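You operate a simulated robot arm through the tools that you are given. There is no shell and no other tool. Be economical: measure what you need, move in short steps, check, and stop when the job is done.

You run a simulated two-armed robot. Do the job below in one go: nothing can be reset, and whatever is moved stays where it is left.

## Task
On the top of the test bench, fold the blue cloth in half, so that its two long edges meet.

Only the result counts: the job must be done as asked and must still hold three seconds after the hand-in. Knocking over, shifting, dropping, spilling or breaking anything else fails it. Flat cloth is picked up by pressing the open fingertips on it (5 to 10 N) and closing them slowly along it; thin cloth reads only 2 to 8 mm in the jaws.

## Robot
Two 7-joint arms with two-finger parallel grippers on one trunk, on a base that drives. Base frame: it is fixed to the floor where the robot stands at the start and does not move with it; the origin is under the middle of the robot, x ahead of it, y to its left, z up. Lengths are in mm, angles in rad, forces in N, time in s.
The left shoulder is at the start at [70, 134, 1151], the right one opposite. With the tool pointing down near the work surface each hand reaches from about 100 to 640 mm from the robot's upright axis, wherever it stands, measured 20 degrees to its own side. Places, roughly: top of the test bench [600, 700, 800]. Payload 1.57 kg a hand.
The tool frame of a hand sits at the grasp point between the pads (the TCP): z along the fingers, y along the line on which they close. The tips reach 30 mm beyond it. Largest opening 80 mm; finger width 17, thickness 12; the body of the gripper, 40 by 82 mm, starts 80 mm behind the TCP.
Orientation is told as [roll, pitch, yaw] about the base's x, y, z axes, in that order, counted from this pose: with the fingers straight down and closing along the base's y, the tool's x points along the base's -x, its y along +y and its z along -z.

## Interface
- The arms move only by the tool nudge_tool. It takes "left_moves", "right_moves" or both (then of equal length, played together; a hand with none holds still); each is a list of rows, each a list of 7 numbers: the shift along the tool's x, y, z in units of 200 mm (1.0 is 200 mm), then the turn, a rotation vector about the tool's x, y, z in units of 120 degrees (1.0 is 120 degrees), then the closure in counts, from 0 (fully open) to 255 (shut). In form: [[dx, dy, dz, wx, wy, wz, fingers], ...]. A call has 1 to 8 rows; each row is the pose to reach, as a shift and turn from the pose commanded when the call began, along the tool's axes at that moment. A call with a number of a shift or a turn outside -1 to 1 is refused whole. A row lasts 0.2 s, in which the tool goes at most 50 mm and 0.15 rad; a call with a longer step from one row to the next is refused whole, and so is a gripper value outside its range. Where a pose cannot be reached the arm comes as near as it can. A force on the tool above 40 N (or 10 N above the force at the start of the call, whichever is more), or a blocked arm, ends the call early, and 0.2 s more pass. The fingers move at their own pace (about 153 mm/s each) and stop on an object; they squeeze with about 38 N. The grip force told is the motor's: it shows also when the fingers shut on nothing. Time passes only in rows, and 0.2 s behind the last, so rows that repeat a pose let the fingers close. It gives the time, the measured TCP pose, the force on the tool (base axes), the opening and the grip force at its end, in the units of the frame above (readings bear some noise), with the torque about the TCP (base axes, N m) and any sound that the robot's microphone picked up.
- Cameras (640 x 400 px; columns grow to the right, rows downward): "scene" is now at [123.2, 19.3, 1379.7]; the picture's right is [0.19, -0.98, 0.00], its down [-0.72, -0.14, -0.68] and it looks along [0.66, 0.13, -0.74] (base axes); focal length 275 px, centre (320, 200). "left" rides on the left gripper at [72, 7, -122] in its tool frame; the picture's right is [-0.09, 1.00, 0.00], its down [-0.84, -0.08, -0.54] and it looks along [-0.54, -0.05, 0.84] (tool axes); focal length 238 px, centre (320, 200). "right" rides on the right gripper at [72, -7, -122] in its tool frame; the picture's right is [0.09, 1.00, 0.00], its down [-0.84, 0.08, -0.54] and it looks along [-0.54, 0.05, 0.84] (tool axes); focal length 238 px, centre (320, 200).
- grab_frame(camera): a new picture of that camera. It takes no simulated time.
- move_column(by): slides the trunk up (or, below 0, down) by that many mm; the arms and the scene camera ride with it, the base frame stays. It gives what a move gives, with no picture.
- drive_base(legs): drives the robot by 1 to 6 legs, each [ahead, left, turn to the left] in mm, mm and rad, along the robot's own axes; the way and the turn of a leg run together, so that a leg with both is an arc; at most 1500 mm and 3.142 rad a leg. The arms and the cameras ride along, it lands a little off, and it stops where it bumps. It gives what a move gives.
- head_to(pan, tilt): turns the head with the scene camera to pan (to the left, within 1.501 rad either way) and tilt (down, from -0.506 to 1.204), counted from straight ahead of the robot. It gives what a move gives.
- measure_at(camera, pixels): for up to 12 pixels [column, row] of the newest picture of that camera ("zoom" is the newest enlarged one), the place [x, y, z] in the base frame of the surface seen there, good to about 2 mm, but the place of the scene camera against the robot may be out by one fixed shift of up to 25 mm in any direction. It takes no simulated time.
- inspect(camera, box): a new picture of the part [left, top, right, bottom] of that camera's present view, enlarged. It takes no simulated time.
- close_job(): hands the job in; it is judged then, once.

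Work in short steps. Measure before you move; look again where a grasp or a placing could have gone wrong, and mend it. You have 80 turns and 62 pictures in all, those below and enlarged ones among them. Open the grippers and draw the arms clear of the work before you hand the job in, unless the task says otherwise; then end with one line.

The tools are called after "Call:" as name(argument=value, ...) on one line, values as JSON. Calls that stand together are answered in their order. nudge_tool: Moves the arms, as the interface text tells. Its arguments: {"type":"object","properties":{"left_moves":{"type":"array"},"right_moves":{"type":"array"}},"required":[]} The other tools are called the same way: move_column (by) slides the trunk up or down; drive_base (legs) drives the base; head_to (pan, tilt) turns the head that bears the scene camera; grab_frame (camera) takes a picture; measure_at (camera, pixels) gives the place of the surface under pixels of a picture; inspect (camera, box) takes an enlarged picture of a part of a camera's view; close_job () hands the job in.

At the start:

```text
clock: 0.0
left_position: [429.1, 273.0, 1036.2]
left_orientation: [-0.001, -0.001, -0.003]
left_force: [-0.5, -0.2, 0.3]
left_torque: [-0.01, 0.03, 0.02]
left_gripper_width: 80.4
left_grasp_force: 0.2
right_position: [432.8, -120.9, 1082.3]
right_orientation: [-0.001, 0.0, 0.0]
right_force: [0.3, -0.3, -0.8]
right_torque: [-0.04, 0.0, 0.03]
right_gripper_width: 79.8
right_grasp_force: 0.0
trunk travel left (down, up): [-725.0, 215.0]
robot x, y, heading: [-1.6, -6.1, -0.0]
head pan, tilt: [0.194, 0.829]
```

scene: 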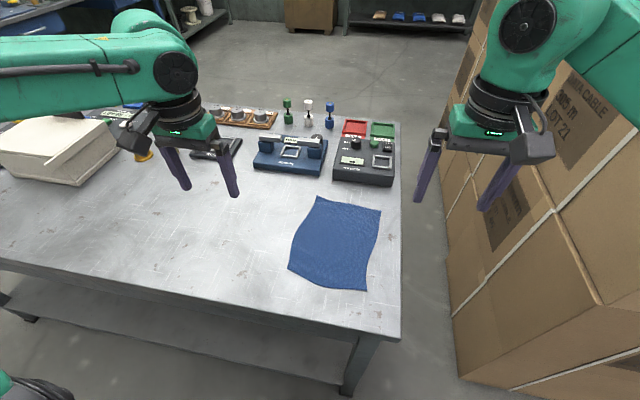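
right: 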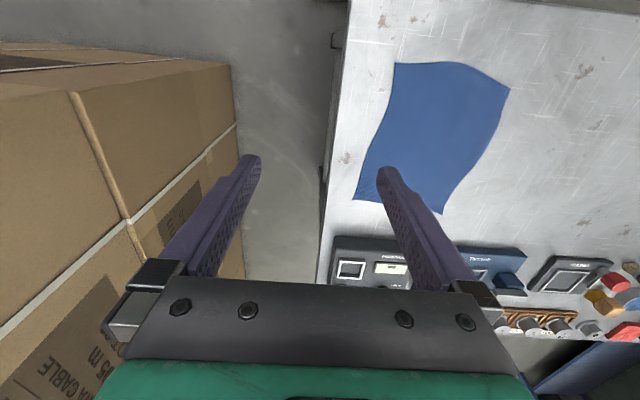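
left: 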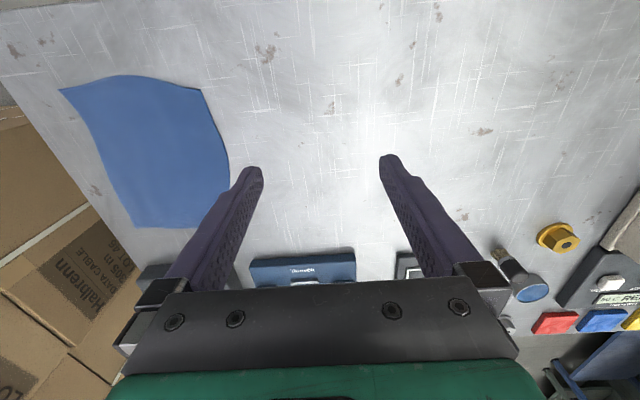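

The blue cloth shows in the scene with corners near (317,196), (381,210), (366,290), (288,268). I measure corners and mid-edges in the scene and wrist cameras.

Call:
measure_at(camera="scene", pixels=[[318, 198], [379, 211], [364, 288], [290, 268], [297, 232], [374, 250], [335, 240], [350, 203], [328, 284], [398, 250], [360, 320]])

Call:
measure_at(camera="left", pixels=[[64, 90], [199, 91], [130, 224], [200, 224], [229, 160], [105, 160], [140, 76], [160, 150], [250, 120]])

Call:
measure_at(camera="right", pixels=[[396, 65], [508, 90], [358, 198], [445, 210], [468, 170], [381, 130], [455, 66], [420, 130], [520, 180]])

Call:
inspect(camera="scene", box=[270, 180, 410, 300])

```text
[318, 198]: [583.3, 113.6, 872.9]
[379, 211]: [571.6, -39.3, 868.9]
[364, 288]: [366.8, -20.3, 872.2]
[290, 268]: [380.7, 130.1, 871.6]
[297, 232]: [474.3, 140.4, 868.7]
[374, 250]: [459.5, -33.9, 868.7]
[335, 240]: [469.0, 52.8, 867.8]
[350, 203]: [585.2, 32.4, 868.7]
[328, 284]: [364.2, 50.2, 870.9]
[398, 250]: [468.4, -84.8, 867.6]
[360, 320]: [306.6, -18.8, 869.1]
```

```text
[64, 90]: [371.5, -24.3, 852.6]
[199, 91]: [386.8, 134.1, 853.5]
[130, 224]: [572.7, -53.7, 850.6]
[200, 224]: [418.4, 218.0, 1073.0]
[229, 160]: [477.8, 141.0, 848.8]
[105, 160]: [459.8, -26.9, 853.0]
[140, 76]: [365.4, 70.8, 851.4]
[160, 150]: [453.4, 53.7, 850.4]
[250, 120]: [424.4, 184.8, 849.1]
```

```text
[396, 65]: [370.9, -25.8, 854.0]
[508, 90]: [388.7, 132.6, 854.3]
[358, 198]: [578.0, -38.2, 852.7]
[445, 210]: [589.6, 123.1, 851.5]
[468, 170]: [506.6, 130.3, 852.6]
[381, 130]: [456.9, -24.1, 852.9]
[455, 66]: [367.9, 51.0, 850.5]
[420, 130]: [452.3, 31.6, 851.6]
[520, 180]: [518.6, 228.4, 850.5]
```

```text
3.33 times, centred on (340, 240) of scene
```

zoom: 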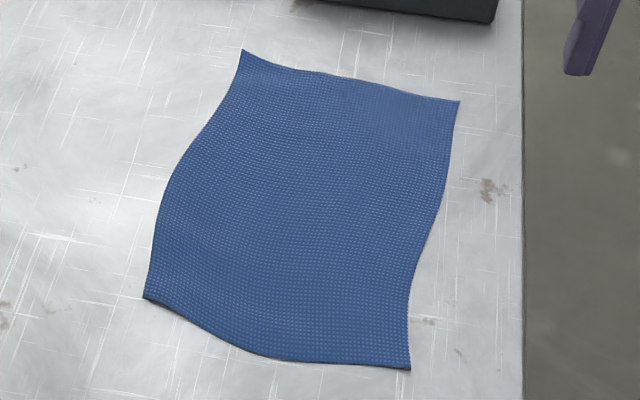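

Wrist cameras agree on tabletop z≈851; cloth corners near A(371,-25), B(387,133), C(578,-42), D(588,120). I measure the bench's near edge, the object at lower-left (30,390) and the boxes to see where the base may stand.

Call:
measure_at(camera="scene", pixels=[[395, 335], [250, 306], [100, 278], [30, 390], [345, 385], [400, 130], [455, 310], [470, 395], [440, 200], [200, 350], [20, 305], [60, 180]])

Call:
head_to(pan=0.5, tilt=1.2)

Call:
grab_frame(camera="scene")

```text
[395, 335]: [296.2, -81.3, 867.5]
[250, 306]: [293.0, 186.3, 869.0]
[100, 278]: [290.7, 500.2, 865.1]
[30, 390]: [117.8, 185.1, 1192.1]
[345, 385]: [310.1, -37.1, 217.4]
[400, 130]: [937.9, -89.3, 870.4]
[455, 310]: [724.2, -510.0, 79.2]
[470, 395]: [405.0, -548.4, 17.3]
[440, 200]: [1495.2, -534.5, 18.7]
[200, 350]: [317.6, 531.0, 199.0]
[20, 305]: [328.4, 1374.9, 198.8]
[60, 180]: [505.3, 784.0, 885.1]
```

```text
clock: 0.8
left_position: [428.1, 272.7, 1037.6]
left_orientation: [0.001, 0.0, 0.001]
left_force: [0.0, 0.7, 0.2]
left_torque: [0.02, -0.02, 0.02]
left_gripper_width: 80.2
left_grasp_force: 0.1
right_position: [433.6, -121.6, 1081.8]
right_orientation: [0.0, -0.001, -0.002]
right_force: [-0.4, -0.2, -0.5]
right_torque: [-0.03, 0.03, 0.02]
right_gripper_width: 79.8
right_grasp_force: 0.0
trunk travel left (down, up): [-725.0, 215.0]
robot x, y, heading: [-0.1, 0.3, -0.002]
head pan, tilt: [0.499, 1.201]
```

```text
57 pictures are left
```

scene: 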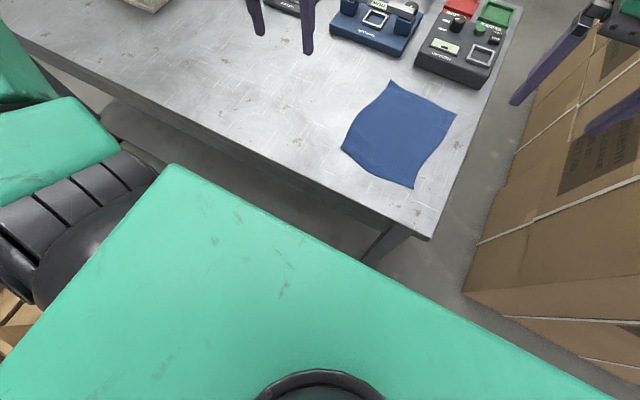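

Bench near edge is x≈290 and boxes lie beyond y=-510. I'll shift the base left along the bench and turn right 0.4 rad, so the right hand serves the near end and the left the far end of the cloth's left long edge.

Call:
drive_base(legs=[[0, 230, 0], [0, 0, -0.4]])

Call:
head_to(pan=0.05, tilt=0.9)

Call:
grab_frame(camera="scene")

Call:
grab_frame(camera="left")

Call:
grab_frame(camera="right")

```text
clock: 3.8
left_position: [500.9, 302.8, 1036.9]
left_orientation: [0.001, 0.0, -0.41]
left_force: [-0.2, -0.5, 0.7]
left_torque: [0.01, 0.05, -0.01]
left_gripper_width: 80.0
left_grasp_force: 0.0
right_position: [349.1, -58.6, 1081.7]
right_orientation: [0.0, -0.001, -0.408]
right_force: [-0.1, 0.2, -1.2]
right_torque: [0.04, 0.01, 0.01]
right_gripper_width: 80.0
right_grasp_force: 0.0
trunk travel left (down, up): [-725.0, 215.0]
robot x, y, heading: [2.6, 225.0, -0.409]
head pan, tilt: [0.499, 1.201]
```

```text
clock: 4.7
left_position: [500.4, 302.6, 1037.1]
left_orientation: [0.0, 0.001, -0.409]
left_force: [0.5, -0.2, 0.2]
left_torque: [0.01, 0.03, 0.0]
left_gripper_width: 80.1
left_grasp_force: 0.0
right_position: [348.7, -59.6, 1081.5]
right_orientation: [0.001, 0.001, -0.411]
right_force: [-0.6, -0.1, 0.1]
right_torque: [0.0, 0.02, -0.04]
right_gripper_width: 80.1
right_grasp_force: 0.1
trunk travel left (down, up): [-725.0, 215.0]
robot x, y, heading: [-1.8, 221.5, -0.413]
head pan, tilt: [0.051, 0.901]
```

```text
56 pictures are left
```

scene: 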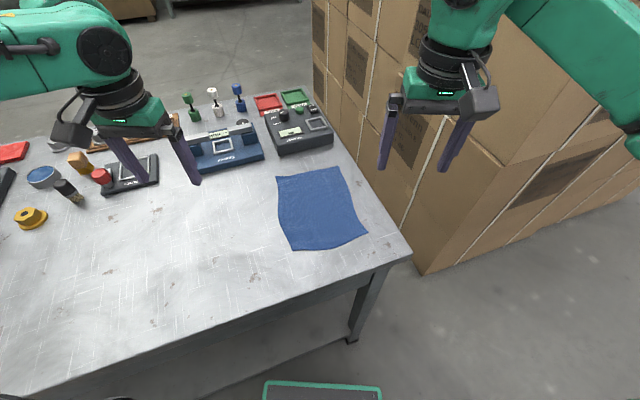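

```text
55 pictures are left
```

left: 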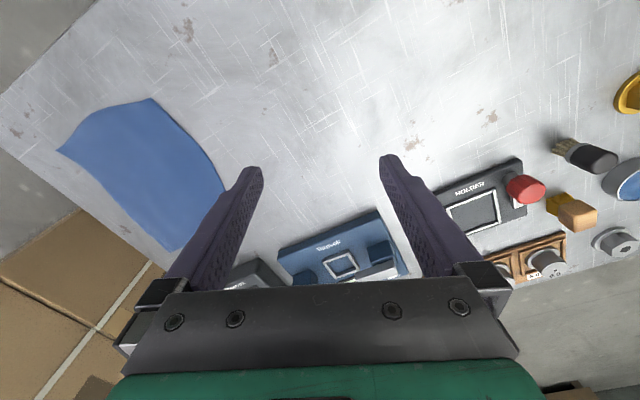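

```text
54 pictures are left
```

right: 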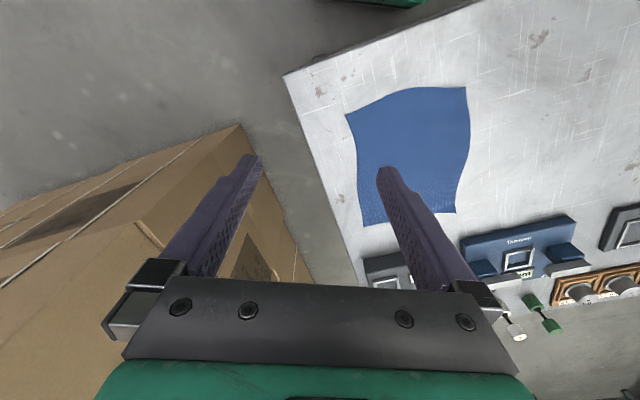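

The robot's base front shows at the scene's bottom (265–380, 385). I measure it for clearance, and re-measure the cloth edges with the right camera.

Call:
measure_at(camera="scene", pixels=[[266, 384], [379, 389], [322, 384], [352, 341], [279, 178], [340, 168], [366, 233], [294, 248], [284, 215], [355, 200]])

Call:
measure_at(camera="right", pixels=[[348, 117], [464, 89], [363, 223], [454, 211], [468, 130], [465, 165], [457, 190], [357, 170], [405, 93], [286, 77]])

Call:
measure_at(camera="left", pixels=[[62, 150], [150, 101], [170, 250], [222, 185], [190, 140], [110, 200]])

```text
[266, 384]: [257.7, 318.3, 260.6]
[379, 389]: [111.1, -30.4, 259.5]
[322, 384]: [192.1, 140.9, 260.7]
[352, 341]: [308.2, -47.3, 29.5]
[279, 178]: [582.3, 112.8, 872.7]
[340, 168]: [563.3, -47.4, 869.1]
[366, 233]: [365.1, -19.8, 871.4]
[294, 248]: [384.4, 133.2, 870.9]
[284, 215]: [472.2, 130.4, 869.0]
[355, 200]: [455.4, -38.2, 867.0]
```

```text
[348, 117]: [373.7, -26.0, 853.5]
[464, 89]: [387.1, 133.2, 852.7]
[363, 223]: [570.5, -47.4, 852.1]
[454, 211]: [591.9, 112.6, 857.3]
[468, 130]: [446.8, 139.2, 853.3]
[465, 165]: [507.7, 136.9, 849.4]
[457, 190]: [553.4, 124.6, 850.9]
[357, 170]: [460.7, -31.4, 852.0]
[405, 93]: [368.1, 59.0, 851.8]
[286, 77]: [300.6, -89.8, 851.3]
```

```text
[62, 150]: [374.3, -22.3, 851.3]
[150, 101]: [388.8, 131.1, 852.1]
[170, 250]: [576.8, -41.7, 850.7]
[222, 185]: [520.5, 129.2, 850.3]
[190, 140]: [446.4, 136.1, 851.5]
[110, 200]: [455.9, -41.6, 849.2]
```

Base front is ~205 mm ahead of its centre, still clear of the bench. Left long edge runs B(388,132)→(446,138)→D(590,114). I bring both hands above that edge near its ends (tips 40 mm above), yaw −0.09 square to the edge, opening ~24 mm.

Call:
nudge_tool(left_moves=[[-0.1208, -0.1208, 0.0975, 0, 0, -0.0253, 178], [-0.2415, -0.2415, 0.195, 0, 0, -0.0505, 178], [-0.3622, -0.3622, 0.2925, 0, 0, -0.0757, 178], [-0.483, -0.483, 0.39, 0, 0, -0.101, 178], [-0.6037, -0.6037, 0.4875, 0, 0, -0.1262, 178], [-0.7245, -0.7245, 0.585, 0, 0, -0.1514, 178], [-0.7245, -0.7245, 0.585, 0, 0, -0.1514, 178]], right_moves=[[0.022, 0.1609, 0.1346, 0, 0, -0.0253, 178], [0.044, 0.3218, 0.2692, 0, 0, -0.0505, 178], [0.066, 0.4828, 0.4037, 0, 0, -0.0757, 178], [0.088, 0.6437, 0.5383, 0, 0, -0.101, 178], [0.11, 0.8046, 0.6729, 0, 0, -0.1262, 178], [0.132, 0.9655, 0.8075, 0, 0, -0.1514, 178], [0.132, 0.9655, 0.8075, 0, 0, -0.1514, 178]])

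Call:
grab_frame(camera="scene")

Call:
grab_frame(camera="left")

Call:
grab_frame(camera="right")

```text
clock: 6.3
left_position: [540.3, 161.9, 933.1]
left_orientation: [-0.001, -0.003, -0.091]
left_force: [-0.7, -0.8, 0.0]
left_torque: [0.01, -0.02, -0.02]
left_gripper_width: 24.0
left_grasp_force: 0.1
left hand out of reach, approached as far as the arm can: row 5, 6, 7
right_position: [401.0, 128.1, 920.5]
right_orientation: [0.0, 0.0, -0.094]
right_force: [0.1, 0.0, 0.0]
right_torque: [-0.01, 0.02, 0.01]
right_gripper_width: 24.1
right_grasp_force: 0.0
trunk travel left (down, up): [-725.0, 215.0]
robot x, y, heading: [-1.6, 225.2, -0.411]
head pan, tilt: [0.051, 0.901]
```

```text
53 pictures are left
```

scene: 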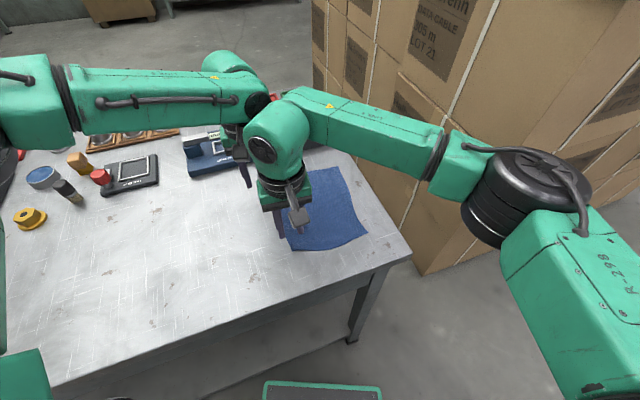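

```text
52 pictures are left
```

left: 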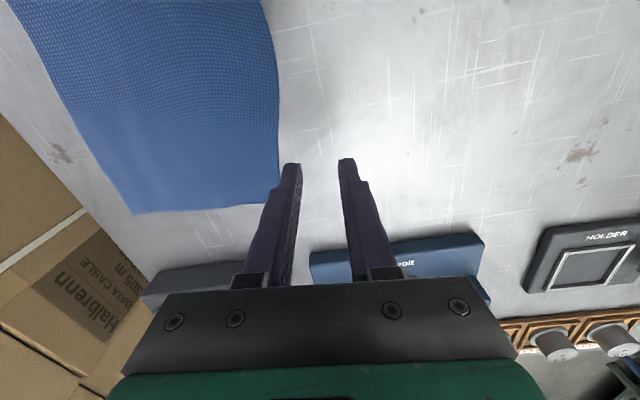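

```text
51 pictures are left
```

right: 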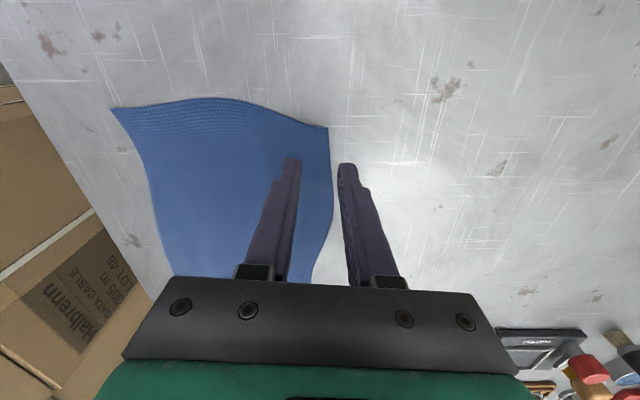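

Left hand falls short at (540,162,933), its wrist nearly straight. I tilt both hands' fingers forward by ~25° about the closing axis to gain reach while keeping the spacing of the wrists, and see whether the left then gets there.

Call:
nudge_tool(left_moves=[[0, 0, -0.05, 0, -0.0695, 0, 178], [0, 0, -0.05, 0, -0.139, 0, 178], [0, 0, -0.05, 0, -0.2085, 0, 178], [0, 0, -0.05, 0, -0.2085, 0, 178], [0, 0, -0.05, 0, -0.2085, 0, 178]], right_moves=[[0, 0, -0.05, 0, -0.0695, 0, 178], [0, 0, -0.05, 0, -0.139, 0, 178], [0, 0, -0.05, 0, -0.2085, 0, 178], [0, 0, -0.05, 0, -0.2085, 0, 178], [0, 0, -0.05, 0, -0.2085, 0, 178]])

Call:
grab_frame(camera="scene")

```text
clock: 7.5
left_position: [539.5, 162.9, 945.6]
left_orientation: [0.0, -0.438, -0.093]
left_force: [-0.7, -0.1, 0.5]
left_torque: [0.0, -0.03, 0.01]
left_gripper_width: 24.0
left_grasp_force: 0.1
right_position: [401.4, 126.9, 931.0]
right_orientation: [0.0, -0.436, -0.095]
right_force: [-0.2, -0.4, 0.2]
right_torque: [-0.03, -0.02, -0.01]
right_gripper_width: 24.0
right_grasp_force: 0.0
trunk travel left (down, up): [-725.0, 215.0]
robot x, y, heading: [5.2, 223.1, -0.409]
head pan, tilt: [0.051, 0.901]
```

```text
50 pictures are left
```

scene: 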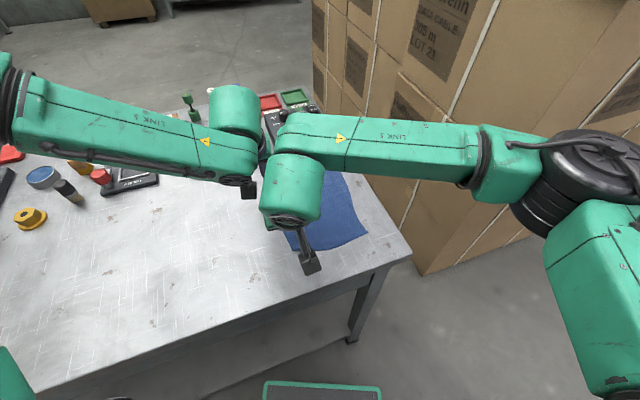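

Tilt worked for both hands. Now I shift the left hand by (38,−51,0) toward its grasp point, in small rows.

Call:
nudge_tool(left_moves=[[-0.048, -0.059, 0.0225, 0, 0, 0, 178], [-0.0965, -0.118, 0.045, 0, 0, 0, 178], [-0.145, -0.177, 0.0675, 0, 0, 0, 178], [-0.193, -0.2365, 0.09, 0, 0, 0, 178], [-0.193, -0.2365, 0.09, 0, 0, 0, 178]])

Call:
grab_frame(camera="scene")

Call:
grab_frame(camera="left")

Call:
grab_frame(camera="right")

```text
clock: 8.7
left_position: [571.7, 127.7, 948.1]
left_orientation: [-0.001, -0.438, -0.093]
left_force: [-0.5, 0.3, 0.9]
left_torque: [-0.01, 0.04, 0.0]
left_gripper_width: 24.0
left_grasp_force: 0.1
left hand out of reach, approached as far as the arm can: row 4, 5
right_position: [401.7, 127.5, 928.9]
right_orientation: [0.0, -0.437, -0.093]
right_force: [-0.8, 0.4, 0.3]
right_torque: [0.02, 0.0, 0.0]
right_gripper_width: 24.2
right_grasp_force: 0.0
trunk travel left (down, up): [-725.0, 215.0]
robot x, y, heading: [-0.3, 222.3, -0.413]
head pan, tilt: [0.051, 0.901]
```

```text
49 pictures are left
```

scene: 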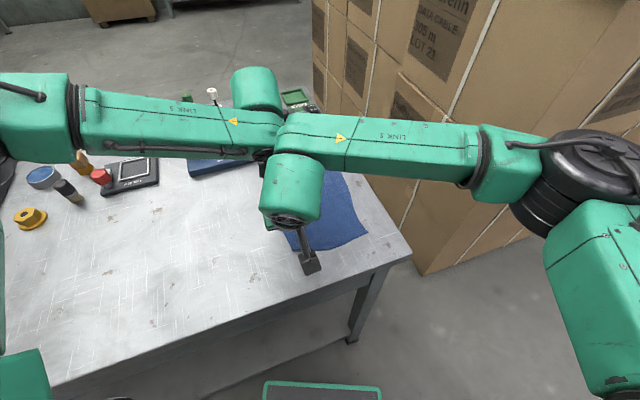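

```text
48 pictures are left
```

left: 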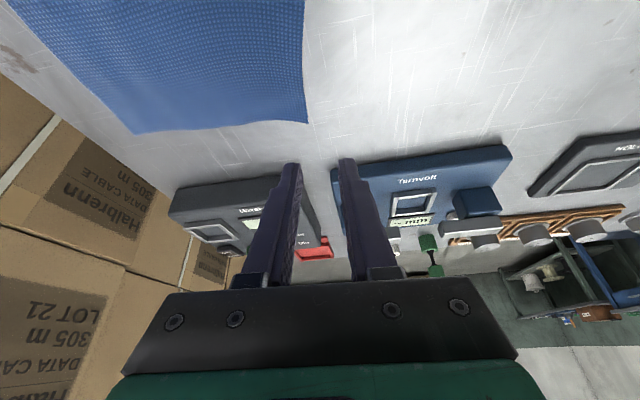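

```text
47 pictures are left
```

right: 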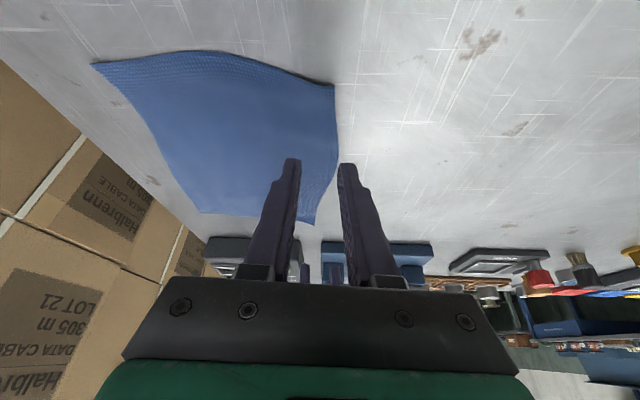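

Left hand got to (572,128,948). I drive the base about 35 mm ahead and 17 mm right (shelf still ~25 mm clear) so both grasp points lie well within reach.

Call:
drive_base(legs=[[35, -17, 0]])

```text
clock: 9.6
left_position: [595.1, 100.2, 950.7]
left_orientation: [-0.005, -0.441, -0.088]
left_force: [0.0, 0.1, -0.3]
left_torque: [-0.03, 0.0, 0.0]
left_gripper_width: 24.3
left_grasp_force: 0.0
right_position: [424.8, 101.4, 931.1]
right_orientation: [0.0, -0.441, -0.088]
right_force: [-0.2, 0.1, 0.4]
right_torque: [0.0, -0.03, -0.04]
right_gripper_width: 24.3
right_grasp_force: 0.1
trunk travel left (down, up): [-725.0, 215.0]
robot x, y, heading: [29.7, 193.4, -0.408]
head pan, tilt: [0.051, 0.901]
```

Now both hands go to just above their grasp points (right tips near (402,128), left tips near (577,112), ~13 mm above the bench).

Call:
nudge_tool(left_moves=[[0.085, 0.0167, 0.063, 0, 0, 0, 178], [0.17, 0.0333, 0.1257, 0, 0, 0, 178], [0.2545, 0.05, 0.1885, 0, 0, 0, 178], [0.2545, 0.05, 0.1885, 0, 0, 0, 178]], right_moves=[[0.0787, 0.0407, 0.0297, 0, 0, 0, 178], [0.1573, 0.0813, 0.0593, 0, 0, 0, 178], [0.236, 0.122, 0.089, 0, 0, 0, 178], [0.236, 0.122, 0.089, 0, 0, 0, 178]])

Call:
grab_frame(camera="left")

Call:
grab_frame(camera="right")

```text
clock: 10.6
left_position: [567.7, 112.8, 894.4]
left_orientation: [-0.004, -0.438, -0.09]
left_force: [-0.3, 0.3, 0.1]
left_torque: [-0.04, 0.03, 0.01]
left_gripper_width: 24.0
left_grasp_force: 0.1
right_position: [394.4, 128.6, 892.3]
right_orientation: [0.0, -0.437, -0.092]
right_force: [-0.3, -0.2, 0.3]
right_torque: [-0.01, -0.02, -0.03]
right_gripper_width: 24.0
right_grasp_force: 0.0
trunk travel left (down, up): [-725.0, 215.0]
robot x, y, heading: [26.2, 198.3, -0.411]
head pan, tilt: [0.051, 0.901]
```

```text
46 pictures are left
```

left: 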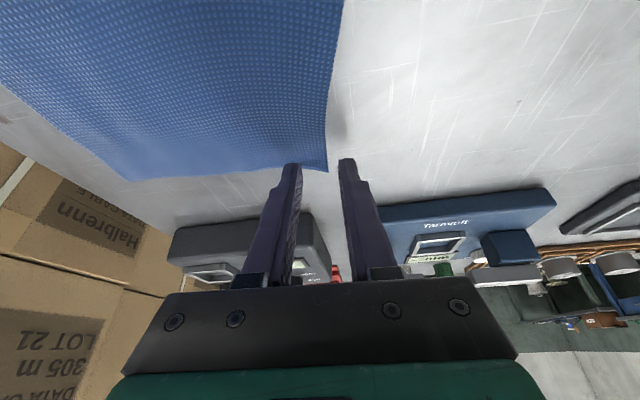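

```text
45 pictures are left
```

right: 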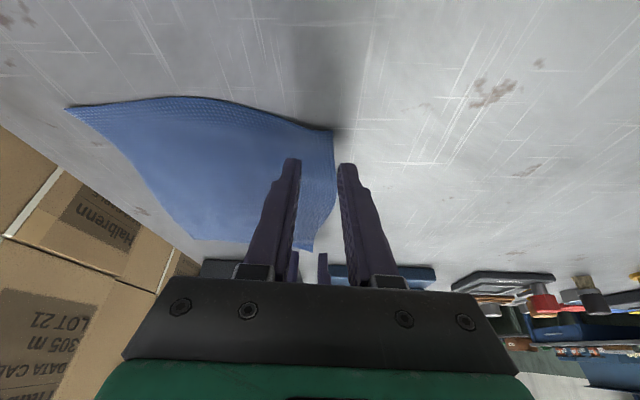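

I measure the corners and edge pixels as seen from the wrists before pressing.

Call:
measure_at(camera="left", pixels=[[324, 168], [327, 140], [331, 110], [300, 166], [125, 177]])

Call:
measure_at(camera="right", pixels=[[331, 133], [332, 150], [331, 190], [318, 225], [70, 109], [308, 245]])

```text
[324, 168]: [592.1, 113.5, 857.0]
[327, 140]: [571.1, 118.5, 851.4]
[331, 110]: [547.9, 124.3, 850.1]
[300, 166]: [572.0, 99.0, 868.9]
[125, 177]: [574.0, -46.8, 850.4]
```

```text
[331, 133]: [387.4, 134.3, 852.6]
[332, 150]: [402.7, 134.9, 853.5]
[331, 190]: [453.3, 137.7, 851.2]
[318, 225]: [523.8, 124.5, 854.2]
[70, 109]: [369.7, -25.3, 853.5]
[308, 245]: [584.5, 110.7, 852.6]
```

Corners confirmed: D(592,113), B(387,134). I lower both hands to contact and pull the left back 6 mm so its finger fits inside the corner.

Call:
nudge_tool(left_moves=[[0.025, 0, 0.015, 0, 0, 0, 178], [0.0535, 0, 0.044, 0, 0, 0, 178], [0.0535, 0, 0.044, 0, 0, 0, 178]], right_moves=[[0.011, 0, 0.0237, 0, 0, 0, 178], [0.022, 0, 0.0475, 0, 0, 0, 178], [0.022, 0, 0.0475, 0, 0, 0, 178]])

```text
clock: 11.3
left_position: [561.1, 116.5, 883.0]
left_orientation: [-0.002, -0.437, -0.091]
left_force: [-0.4, -0.4, 0.5]
left_torque: [-0.03, -0.03, 0.0]
left_gripper_width: 24.0
left_grasp_force: 0.0
left hand out of reach, approached as far as the arm can: row 2, 3
right_position: [394.7, 126.6, 881.3]
right_orientation: [-0.001, -0.435, -0.091]
right_force: [0.4, 0.8, 0.2]
right_torque: [-0.01, 0.03, 0.03]
right_gripper_width: 24.0
right_grasp_force: 0.0
trunk travel left (down, up): [-725.0, 215.0]
robot x, y, heading: [26.4, 196.3, -0.413]
head pan, tilt: [0.051, 0.901]
```

Left arm runs out of reach low down, so I raise both hands 120 mm and lower the trunk by the same, giving the arms a better height.

Call:
nudge_tool(left_moves=[[-0.085, 0, -0.181, 0, 0, 0, 178], [-0.17, 0, -0.362, 0, 0, 0, 178], [-0.254, 0, -0.5435, 0, 0, 0, 178], [-0.254, 0, -0.5435, 0, 0, 0, 178]], right_moves=[[-0.085, 0, -0.181, 0, 0, 0, 178], [-0.17, 0, -0.362, 0, 0, 0, 178], [-0.254, 0, -0.5435, 0, 0, 0, 178], [-0.254, 0, -0.5435, 0, 0, 0, 178]])

Call:
move_column(by=-110)

```text
clock: 12.3
left_position: [559.0, 118.3, 1006.5]
left_orientation: [0.001, -0.436, -0.09]
left_force: [0.1, -0.5, 0.2]
left_torque: [0.0, -0.01, 0.05]
left_gripper_width: 24.1
left_grasp_force: 0.0
right_position: [394.4, 127.7, 1001.4]
right_orientation: [0.0, -0.436, -0.09]
right_force: [-0.2, 0.0, -0.1]
right_torque: [-0.01, -0.01, -0.01]
right_gripper_width: 24.0
right_grasp_force: 0.0
trunk travel left (down, up): [-725.0, 215.0]
robot x, y, heading: [27.0, 191.7, -0.406]
head pan, tilt: [0.051, 0.901]
```

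```text
clock: 13.8
left_position: [558.1, 118.3, 897.1]
left_orientation: [-0.002, -0.438, -0.09]
left_force: [0.3, -1.5, -0.2]
left_torque: [-0.03, -0.01, -0.01]
left_gripper_width: 24.0
left_grasp_force: 0.1
right_position: [393.7, 126.5, 893.7]
right_orientation: [0.0, -0.436, -0.091]
right_force: [-0.3, 0.0, 0.4]
right_torque: [-0.03, -0.03, 0.01]
right_gripper_width: 24.1
right_grasp_force: 0.0
trunk travel left (down, up): [-615.0, 325.0]
robot x, y, heading: [25.3, 194.5, -0.408]
head pan, tilt: [0.051, 0.901]
```

Trunk is lower now; I take both hands down to just touching height.

Call:
nudge_tool(left_moves=[[0.0085, -0.0235, 0.065, 0, 0, 0, 178], [0.0085, -0.0235, 0.065, 0, 0, 0, 178]], right_moves=[[0.026, 0.0095, 0.0415, 0, 0, 0, 178], [0.026, 0.0095, 0.0415, 0, 0, 0, 178]])

```text
clock: 14.4
left_position: [558.9, 112.7, 884.5]
left_orientation: [0.0, -0.438, -0.091]
left_force: [0.6, 1.5, -0.2]
left_torque: [0.01, -0.01, 0.02]
left_gripper_width: 23.9
left_grasp_force: 0.1
right_position: [392.3, 128.5, 883.9]
right_orientation: [0.0, -0.436, -0.091]
right_force: [0.5, 0.4, 0.1]
right_torque: [0.02, 0.0, 0.01]
right_gripper_width: 24.0
right_grasp_force: 0.1
trunk travel left (down, up): [-615.0, 325.0]
robot x, y, heading: [27.8, 188.5, -0.41]
head pan, tilt: [0.051, 0.901]
```

In reach, no contact yet. I press down a further 3 mm and read the force.

Call:
nudge_tool(left_moves=[[0.0032, 0, 0.0068, 0, 0, 0, 178], [0.0063, 0, 0.0136, 0, 0, 0, 178], [0.0063, 0, 0.0136, 0, 0, 0, 178]], right_moves=[[0.0032, 0, 0.0068, 0, 0, 0, 178], [0.0063, 0, 0.0136, 0, 0, 0, 178], [0.0063, 0, 0.0136, 0, 0, 0, 178]])

```text
clock: 15.2
left_position: [561.0, 113.5, 882.2]
left_orientation: [-0.001, -0.439, -0.091]
left_force: [0.1, -0.1, 2.5]
left_torque: [-0.06, -0.03, 0.0]
left_gripper_width: 24.2
left_grasp_force: 0.1
right_position: [394.1, 129.7, 881.9]
right_orientation: [-0.001, -0.438, -0.092]
right_force: [0.4, -0.5, 4.7]
right_torque: [-0.08, 0.0, 0.01]
right_gripper_width: 24.1
right_grasp_force: 0.0
trunk travel left (down, up): [-615.0, 325.0]
robot x, y, heading: [28.8, 192.6, -0.406]
head pan, tilt: [0.051, 0.901]
```

Contact on both (2.5 N and 4.7 N). I press slightly more, then close the fingers slowly.

Call:
nudge_tool(left_moves=[[0.0036, 0, 0.0077, 0, 0, 0, 178], [0.0036, 0, 0.0077, 0, 0, 0, 190], [0.0036, 0, 0.0077, 0, 0, 0, 202], [0.0036, 0, 0.0077, 0, 0, 0, 214], [0.0036, 0, 0.0077, 0, 0, 0, 226], [0.0036, 0, 0.0077, 0, 0, 0, 240], [0.0036, 0, 0.0077, 0, 0, 0, 255], [0.0036, 0, 0.0077, 0, 0, 0, 255]], right_moves=[[0.0019, 0, 0.0041, 0, 0, 0, 178], [0.0019, 0, 0.0041, 0, 0, 0, 190], [0.0019, 0, 0.0041, 0, 0, 0, 202], [0.0019, 0, 0.0041, 0, 0, 0, 214], [0.0019, 0, 0.0041, 0, 0, 0, 226], [0.0019, 0, 0.0041, 0, 0, 0, 240], [0.0019, 0, 0.0041, 0, 0, 0, 255], [0.0019, 0, 0.0041, 0, 0, 0, 255]])

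Call:
grab_frame(camera="left")

Call:
grab_frame(camera="right")

```text
clock: 17.0
left_position: [558.3, 112.9, 881.3]
left_orientation: [-0.002, -0.443, -0.091]
left_force: [2.2, -2.3, 18.7]
left_torque: [-0.12, -0.16, 0.04]
left_gripper_width: 2.2
left_grasp_force: 23.4
right_position: [390.8, 128.8, 881.9]
right_orientation: [-0.002, -0.438, -0.09]
right_force: [1.1, 0.8, 7.6]
right_torque: [-0.01, -0.08, 0.02]
right_gripper_width: 2.0
right_grasp_force: 23.4
trunk travel left (down, up): [-615.0, 325.0]
robot x, y, heading: [25.5, 190.3, -0.409]
head pan, tilt: [0.051, 0.901]
```

```text
44 pictures are left
```

left: 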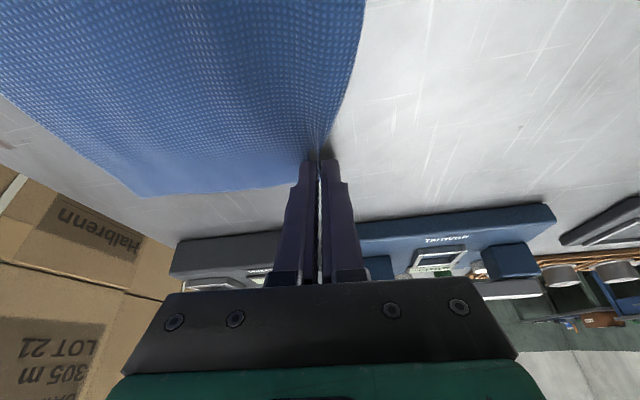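

```text
43 pictures are left
```

right: 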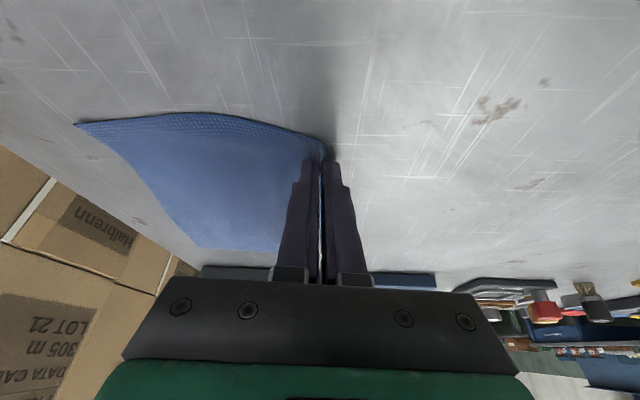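

Both hands hold cloth (2.2 and 2.0 mm). I lift 30 mm with a slight move inward and check the hold.

Call:
nudge_tool(left_moves=[[-0.022, -0.013, -0.045, 0, 0, 0, 255], [-0.045, -0.026, -0.09, 0, 0, 0, 255], [-0.067, -0.04, -0.1345, 0, 0, 0, 255]], right_moves=[[-0.022, -0.013, -0.045, 0, 0, 0, 255], [-0.045, -0.026, -0.09, 0, 0, 0, 255], [-0.067, -0.04, -0.1345, 0, 0, 0, 255]])

Call:
grab_frame(camera="left")

Call:
grab_frame(camera="right")

```text
clock: 17.8
left_position: [562.1, 105.0, 908.1]
left_orientation: [-0.002, -0.435, -0.091]
left_force: [-0.7, -0.4, -0.4]
left_torque: [0.0, 0.01, 0.01]
left_gripper_width: 1.8
left_grasp_force: 23.7
right_position: [394.0, 122.7, 909.1]
right_orientation: [0.0, -0.436, -0.092]
right_force: [0.0, -0.2, 0.6]
right_torque: [0.03, 0.02, -0.03]
right_gripper_width: 1.9
right_grasp_force: 23.8
trunk travel left (down, up): [-615.0, 325.0]
robot x, y, heading: [24.1, 192.9, -0.403]
head pan, tilt: [0.051, 0.901]
```

```text
42 pictures are left
```

left: 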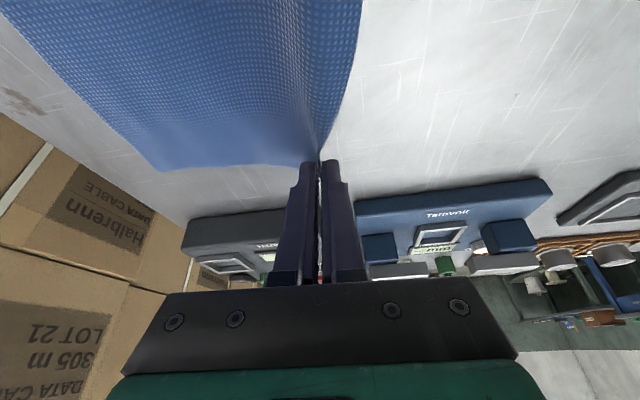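

```text
41 pictures are left
```

right: 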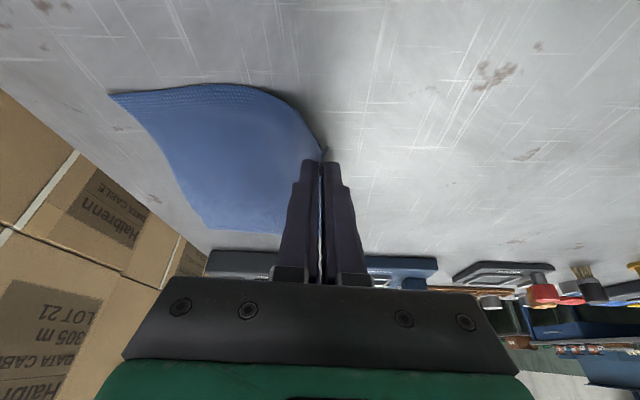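

Cloth is held by both hands and rises cleanly. I continue the arc: 45 mm toward the right edge and 35 mm up.

Call:
nudge_tool(left_moves=[[-0.025, -0.0753, -0.06, 0, 0, 0, 255], [-0.05, -0.1507, -0.11, 0, 0, 0, 255], [-0.075, -0.226, -0.158, 0, 0, 0, 255], [-0.075, -0.226, -0.158, 0, 0, 0, 255]], right_moves=[[-0.025, -0.0753, -0.06, 0, 0, 0, 255], [-0.05, -0.1507, -0.11, 0, 0, 0, 255], [-0.075, -0.226, -0.158, 0, 0, 0, 255], [-0.075, -0.226, -0.158, 0, 0, 0, 255]])

Call:
grab_frame(camera="scene")

```text
clock: 18.8
left_position: [554.6, 71.3, 944.0]
left_orientation: [-0.004, -0.439, -0.092]
left_force: [-0.3, -0.5, 0.0]
left_torque: [-0.03, -0.01, 0.01]
left_gripper_width: 2.0
left_grasp_force: 23.7
left hand out of reach, approached as far as the arm can: row 3, 4
right_position: [388.8, 74.9, 944.2]
right_orientation: [-0.001, -0.436, -0.092]
right_force: [0.0, 0.8, -0.1]
right_torque: [0.0, -0.01, -0.04]
right_gripper_width: 1.9
right_grasp_force: 23.6
trunk travel left (down, up): [-615.0, 325.0]
robot x, y, heading: [23.8, 193.0, -0.411]
head pan, tilt: [0.051, 0.901]
```

```text
40 pictures are left
```

scene: 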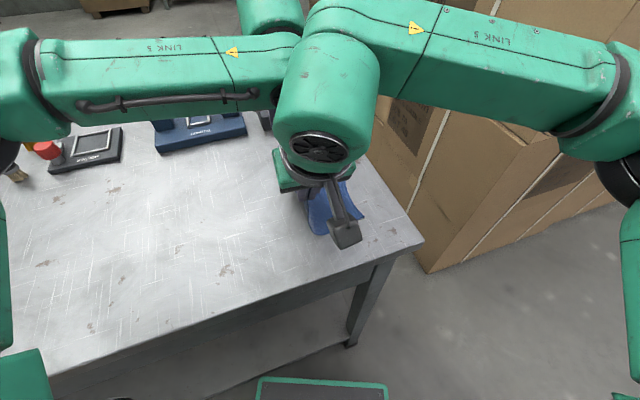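

Left reached its limit again at y=71, so the rest of the sweep is done with the base: world shift about (−9,−98), both hands carried along together.

Call:
drive_base(legs=[[31, -93, 0]])

Call:
grab_frame(camera="left")

Call:
grab_frame(camera="right")

```text
clock: 19.9
left_position: [546.6, -25.1, 944.3]
left_orientation: [-0.003, -0.439, -0.09]
left_force: [0.7, 0.1, 0.3]
left_torque: [0.03, 0.04, -0.01]
left_gripper_width: 2.1
left_grasp_force: 23.9
right_position: [380.8, -19.8, 944.8]
right_orientation: [0.0, -0.438, -0.091]
right_force: [0.3, 0.1, -0.7]
right_torque: [0.04, 0.05, 0.03]
right_gripper_width: 1.8
right_grasp_force: 23.5
trunk travel left (down, up): [-615.0, 325.0]
robot x, y, heading: [17.5, 94.8, -0.408]
head pan, tilt: [0.051, 0.901]
```

```text
39 pictures are left
```

left: 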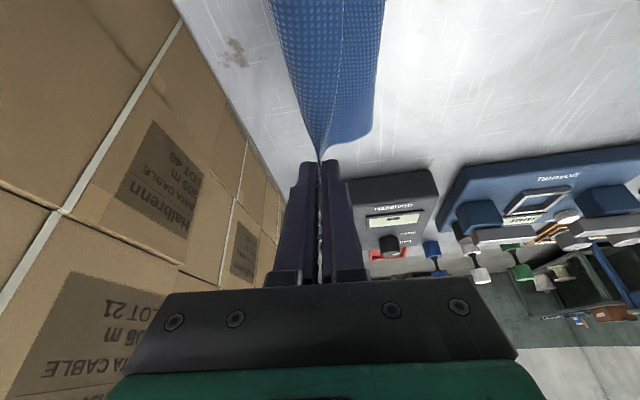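

```text
38 pictures are left
```

right: 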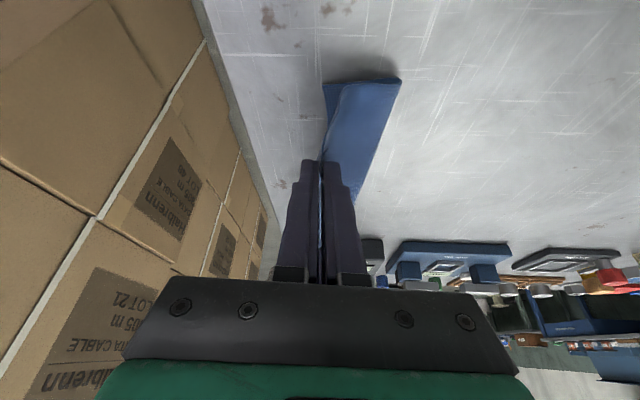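

The cloth now stands folded, held over the right edge. I measure where the bottom layer's visible corner (325,83) and fold end (400,80) are in the right view.

Call:
measure_at(camera="right", pixels=[[327, 88], [398, 83], [335, 100], [385, 120], [360, 180], [345, 140], [326, 130]])

Call:
inspect(camera="right", box=[260, 60, 460, 210])

Call:
inspect(camera="left", box=[220, 0, 420, 190])

```text
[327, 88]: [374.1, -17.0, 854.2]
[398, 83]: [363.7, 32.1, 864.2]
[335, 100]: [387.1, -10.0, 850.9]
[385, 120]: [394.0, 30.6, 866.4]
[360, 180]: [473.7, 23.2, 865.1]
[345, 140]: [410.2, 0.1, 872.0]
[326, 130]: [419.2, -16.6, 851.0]
```

```text
2.67 times, centred on (360, 135) of right
```

zoom: 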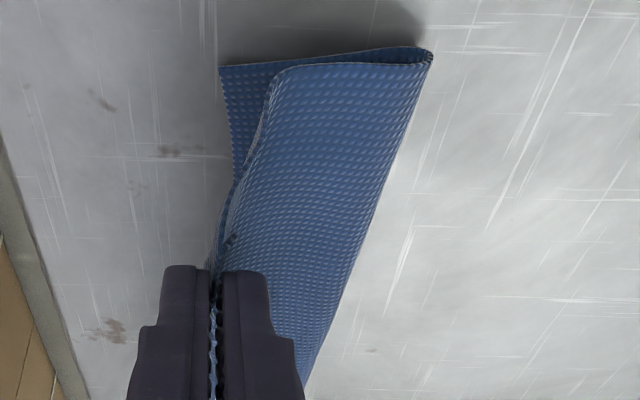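

```text
2.11 times, centred on (320, 95) of left
```

zoom: 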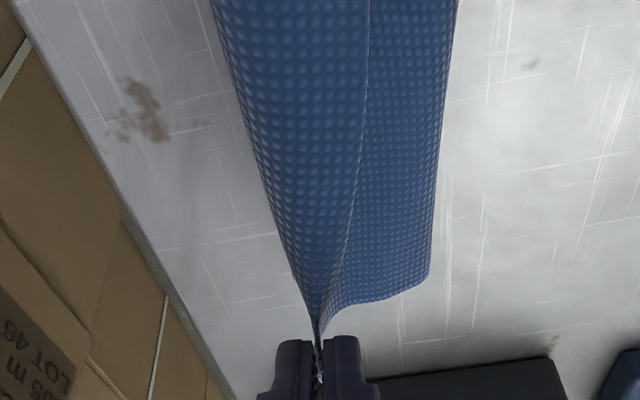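

I measure the left-view layers: bottom layer's right boundary, flap edge and fold line.

Call:
measure_at(camera="zoom", pixels=[[222, 30], [245, 100], [290, 260], [310, 320], [362, 100], [350, 200], [330, 290], [445, 100], [428, 270], [385, 295]])

```text
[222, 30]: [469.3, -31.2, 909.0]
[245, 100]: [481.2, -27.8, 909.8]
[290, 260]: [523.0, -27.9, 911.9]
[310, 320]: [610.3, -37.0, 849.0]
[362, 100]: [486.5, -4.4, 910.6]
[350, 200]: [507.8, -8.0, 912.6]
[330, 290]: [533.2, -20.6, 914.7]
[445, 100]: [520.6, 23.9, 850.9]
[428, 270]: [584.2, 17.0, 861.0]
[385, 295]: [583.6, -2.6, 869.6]
```

Between the hands the held edge is turned back as a ~24 mm hem (edge at y≈−4, bend at y≈−28, z≈910). To unroll it, I move both hands back 90 mm for reach and roll them 0.6 rad about the edge so the edge points up/outward; then the base will bring them over again.

Call:
nudge_tool(left_moves=[[0, 0.15, 0, 0, 0, 0, 255], [0, 0.3, 0, 0, 0, 0, 255], [0, 0.4525, 0, 0, 0, 0, 255], [0, 0.4525, 0, -0.0649, 0, 0.0303, 255], [0, 0.4525, 0, -0.1298, 0, 0.0606, 255], [0, 0.4525, 0, -0.1947, 0, 0.0909, 255], [0, 0.4525, 0, -0.2596, 0, 0.1212, 255], [0, 0.4525, 0, -0.2596, 0, 0.1212, 255]], right_moves=[[0, 0.15, 0, 0, 0, 0, 255], [0, 0.3, 0, 0, 0, 0, 255], [0, 0.4525, 0, 0, 0, 0, 255], [0, 0.4525, 0, -0.0649, 0, 0.0303, 255], [0, 0.4525, 0, -0.1298, 0, 0.0606, 255], [0, 0.4525, 0, -0.1947, 0, 0.0909, 255], [0, 0.4525, 0, -0.2596, 0, 0.1212, 255], [0, 0.4525, 0, -0.2596, 0, 0.1212, 255]])

Call:
grab_frame(camera="left")

Call:
grab_frame(camera="scene")

```text
clock: 21.7
left_position: [551.3, 83.3, 944.1]
left_orientation: [0.644, -0.359, -0.352]
left_force: [0.1, 0.3, 0.7]
left_torque: [-0.02, -0.01, 0.02]
left_gripper_width: 2.1
left_grasp_force: 23.1
left hand out of reach, approached as far as the arm can: row 7, 8
right_position: [389.2, 70.9, 943.3]
right_orientation: [0.648, -0.356, -0.348]
right_force: [-0.1, -0.3, -0.8]
right_torque: [-0.01, 0.04, 0.01]
right_gripper_width: 1.9
right_grasp_force: 23.7
trunk travel left (down, up): [-615.0, 325.0]
robot x, y, heading: [19.0, 98.9, -0.412]
head pan, tilt: [0.051, 0.901]
```

```text
35 pictures are left
```

left: 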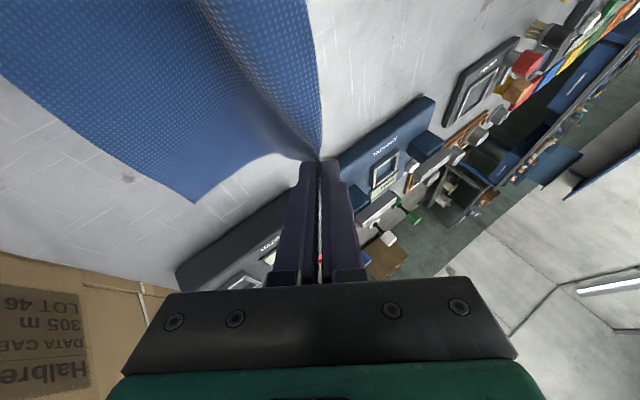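

```text
34 pictures are left
```

scene: 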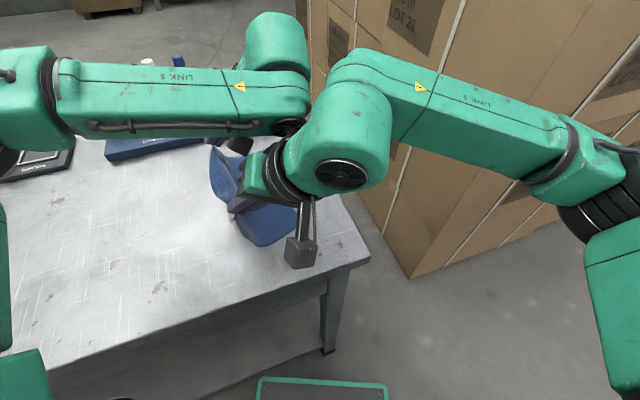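

Both hands rolled ~0.64 rad and still hold. Before the base sweeps 126 mm right, I check the right elbow (pixels near (600,170)) against the boxes, and nudge the right hand 25 mm back so both arrive aligned.

Call:
measure_at(camera="scene", pixels=[[570, 160], [590, 190], [625, 240], [635, 150], [560, 110], [400, 265], [410, 100], [620, 60]])

Call:
nudge_tool(right_moves=[[0.03, 0.103, 0.064, 0, 0, 0, 255], [0.03, 0.103, 0.064, 0, 0, 0, 255]])

```text
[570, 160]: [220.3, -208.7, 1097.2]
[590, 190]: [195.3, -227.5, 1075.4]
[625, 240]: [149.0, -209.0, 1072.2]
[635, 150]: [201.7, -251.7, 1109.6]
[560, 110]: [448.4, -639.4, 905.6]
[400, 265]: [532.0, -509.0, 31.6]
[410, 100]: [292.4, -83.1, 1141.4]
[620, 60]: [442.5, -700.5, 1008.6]
```

```text
clock: 22.3
left_position: [551.4, 80.6, 944.4]
left_orientation: [0.644, -0.359, -0.35]
left_force: [0.0, 0.3, 0.3]
left_torque: [-0.07, 0.02, 0.01]
left_gripper_width: 2.1
left_grasp_force: 23.6
right_position: [391.5, 93.1, 943.4]
right_orientation: [0.646, -0.357, -0.348]
right_force: [-0.1, 0.2, -0.2]
right_torque: [-0.04, 0.0, 0.0]
right_gripper_width: 1.9
right_grasp_force: 23.3
trunk travel left (down, up): [-615.0, 325.0]
robot x, y, heading: [18.3, 95.6, -0.407]
head pan, tilt: [0.051, 0.901]
```

Elbow is at y≈−250, boxes beyond −510: clear. I drive the sweep, slightly short (−110 mm), to look before the final placing.

Call:
drive_base(legs=[[36, -104, 0]])

Call:
grab_frame(camera="right")

Call:
grab_frame(camera="left")

Call:
grab_frame(camera="scene")

```text
clock: 23.5
left_position: [540.9, -29.3, 944.6]
left_orientation: [0.643, -0.359, -0.348]
left_force: [-0.2, 0.5, 0.2]
left_torque: [-0.03, -0.01, 0.04]
left_gripper_width: 1.6
left_grasp_force: 23.4
right_position: [381.0, -16.3, 944.0]
right_orientation: [0.647, -0.356, -0.348]
right_force: [1.2, -0.4, -0.2]
right_torque: [-0.01, 0.0, -0.03]
right_gripper_width: 2.1
right_grasp_force: 23.5
trunk travel left (down, up): [-615.0, 325.0]
robot x, y, heading: [9.1, -13.1, -0.405]
head pan, tilt: [0.051, 0.901]
```

```text
33 pictures are left
```

right: 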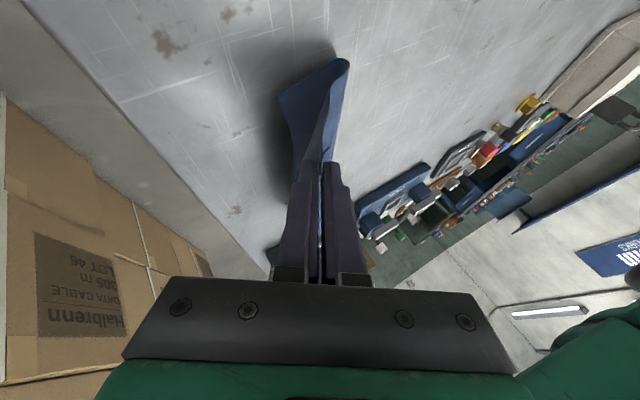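

```text
32 pictures are left
```

left: 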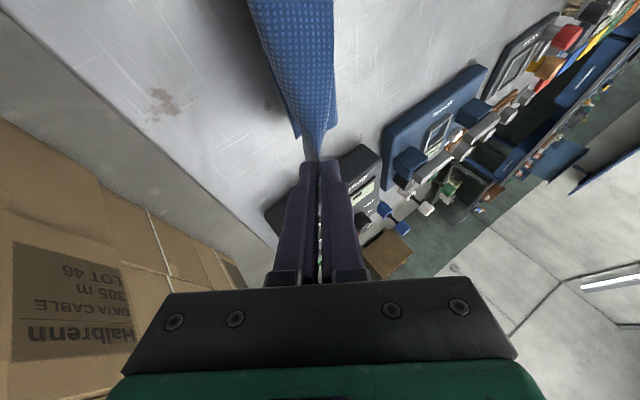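

```text
31 pictures are left
```

scene: 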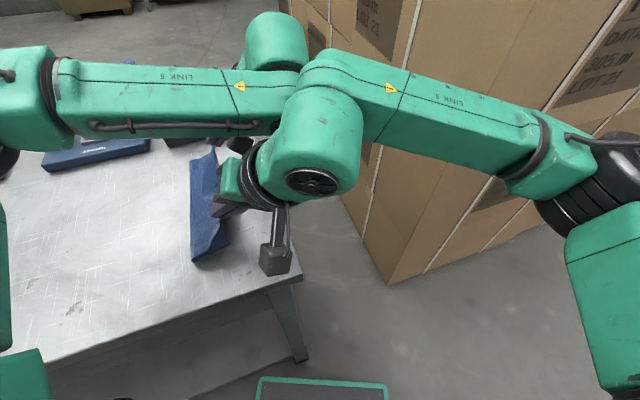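

I measure the lower layer's corner and right boundary from both wrist views.

Call:
measure_at(camera="right", pixels=[[282, 98], [290, 130], [296, 150], [342, 64], [325, 120], [315, 90], [318, 150], [335, 110]])

Call:
measure_at(camera="left", pixels=[[255, 20], [275, 80], [295, 135], [325, 40], [330, 120], [310, 100], [285, 40]])

Call:
inspect(camera="right", box=[240, 30, 400, 180])

Call:
inspect(camera="left", box=[220, 0, 380, 180])

```text
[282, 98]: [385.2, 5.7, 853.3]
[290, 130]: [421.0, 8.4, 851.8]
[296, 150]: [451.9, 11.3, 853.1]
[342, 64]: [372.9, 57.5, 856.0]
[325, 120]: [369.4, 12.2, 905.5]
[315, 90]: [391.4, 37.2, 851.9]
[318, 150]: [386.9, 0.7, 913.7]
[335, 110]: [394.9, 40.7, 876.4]
```

```text
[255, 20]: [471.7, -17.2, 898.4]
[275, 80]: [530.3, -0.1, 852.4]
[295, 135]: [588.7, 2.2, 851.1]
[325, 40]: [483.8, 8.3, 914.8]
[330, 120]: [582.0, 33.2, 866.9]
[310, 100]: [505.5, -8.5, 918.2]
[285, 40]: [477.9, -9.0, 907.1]
```

```text
2.67 times, centred on (320, 105) of right
```

zoom: 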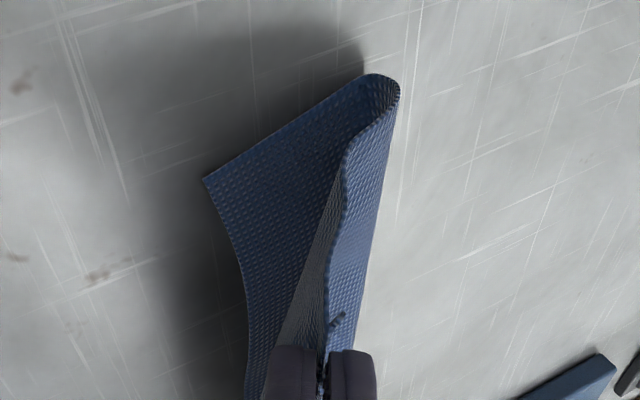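

```text
2.22 times, centred on (300, 90) of left
```

zoom: 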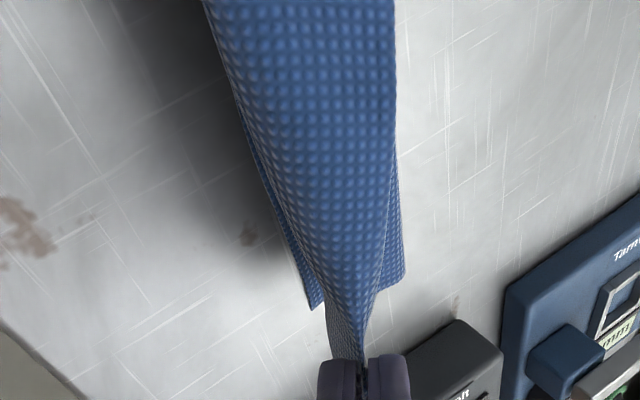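

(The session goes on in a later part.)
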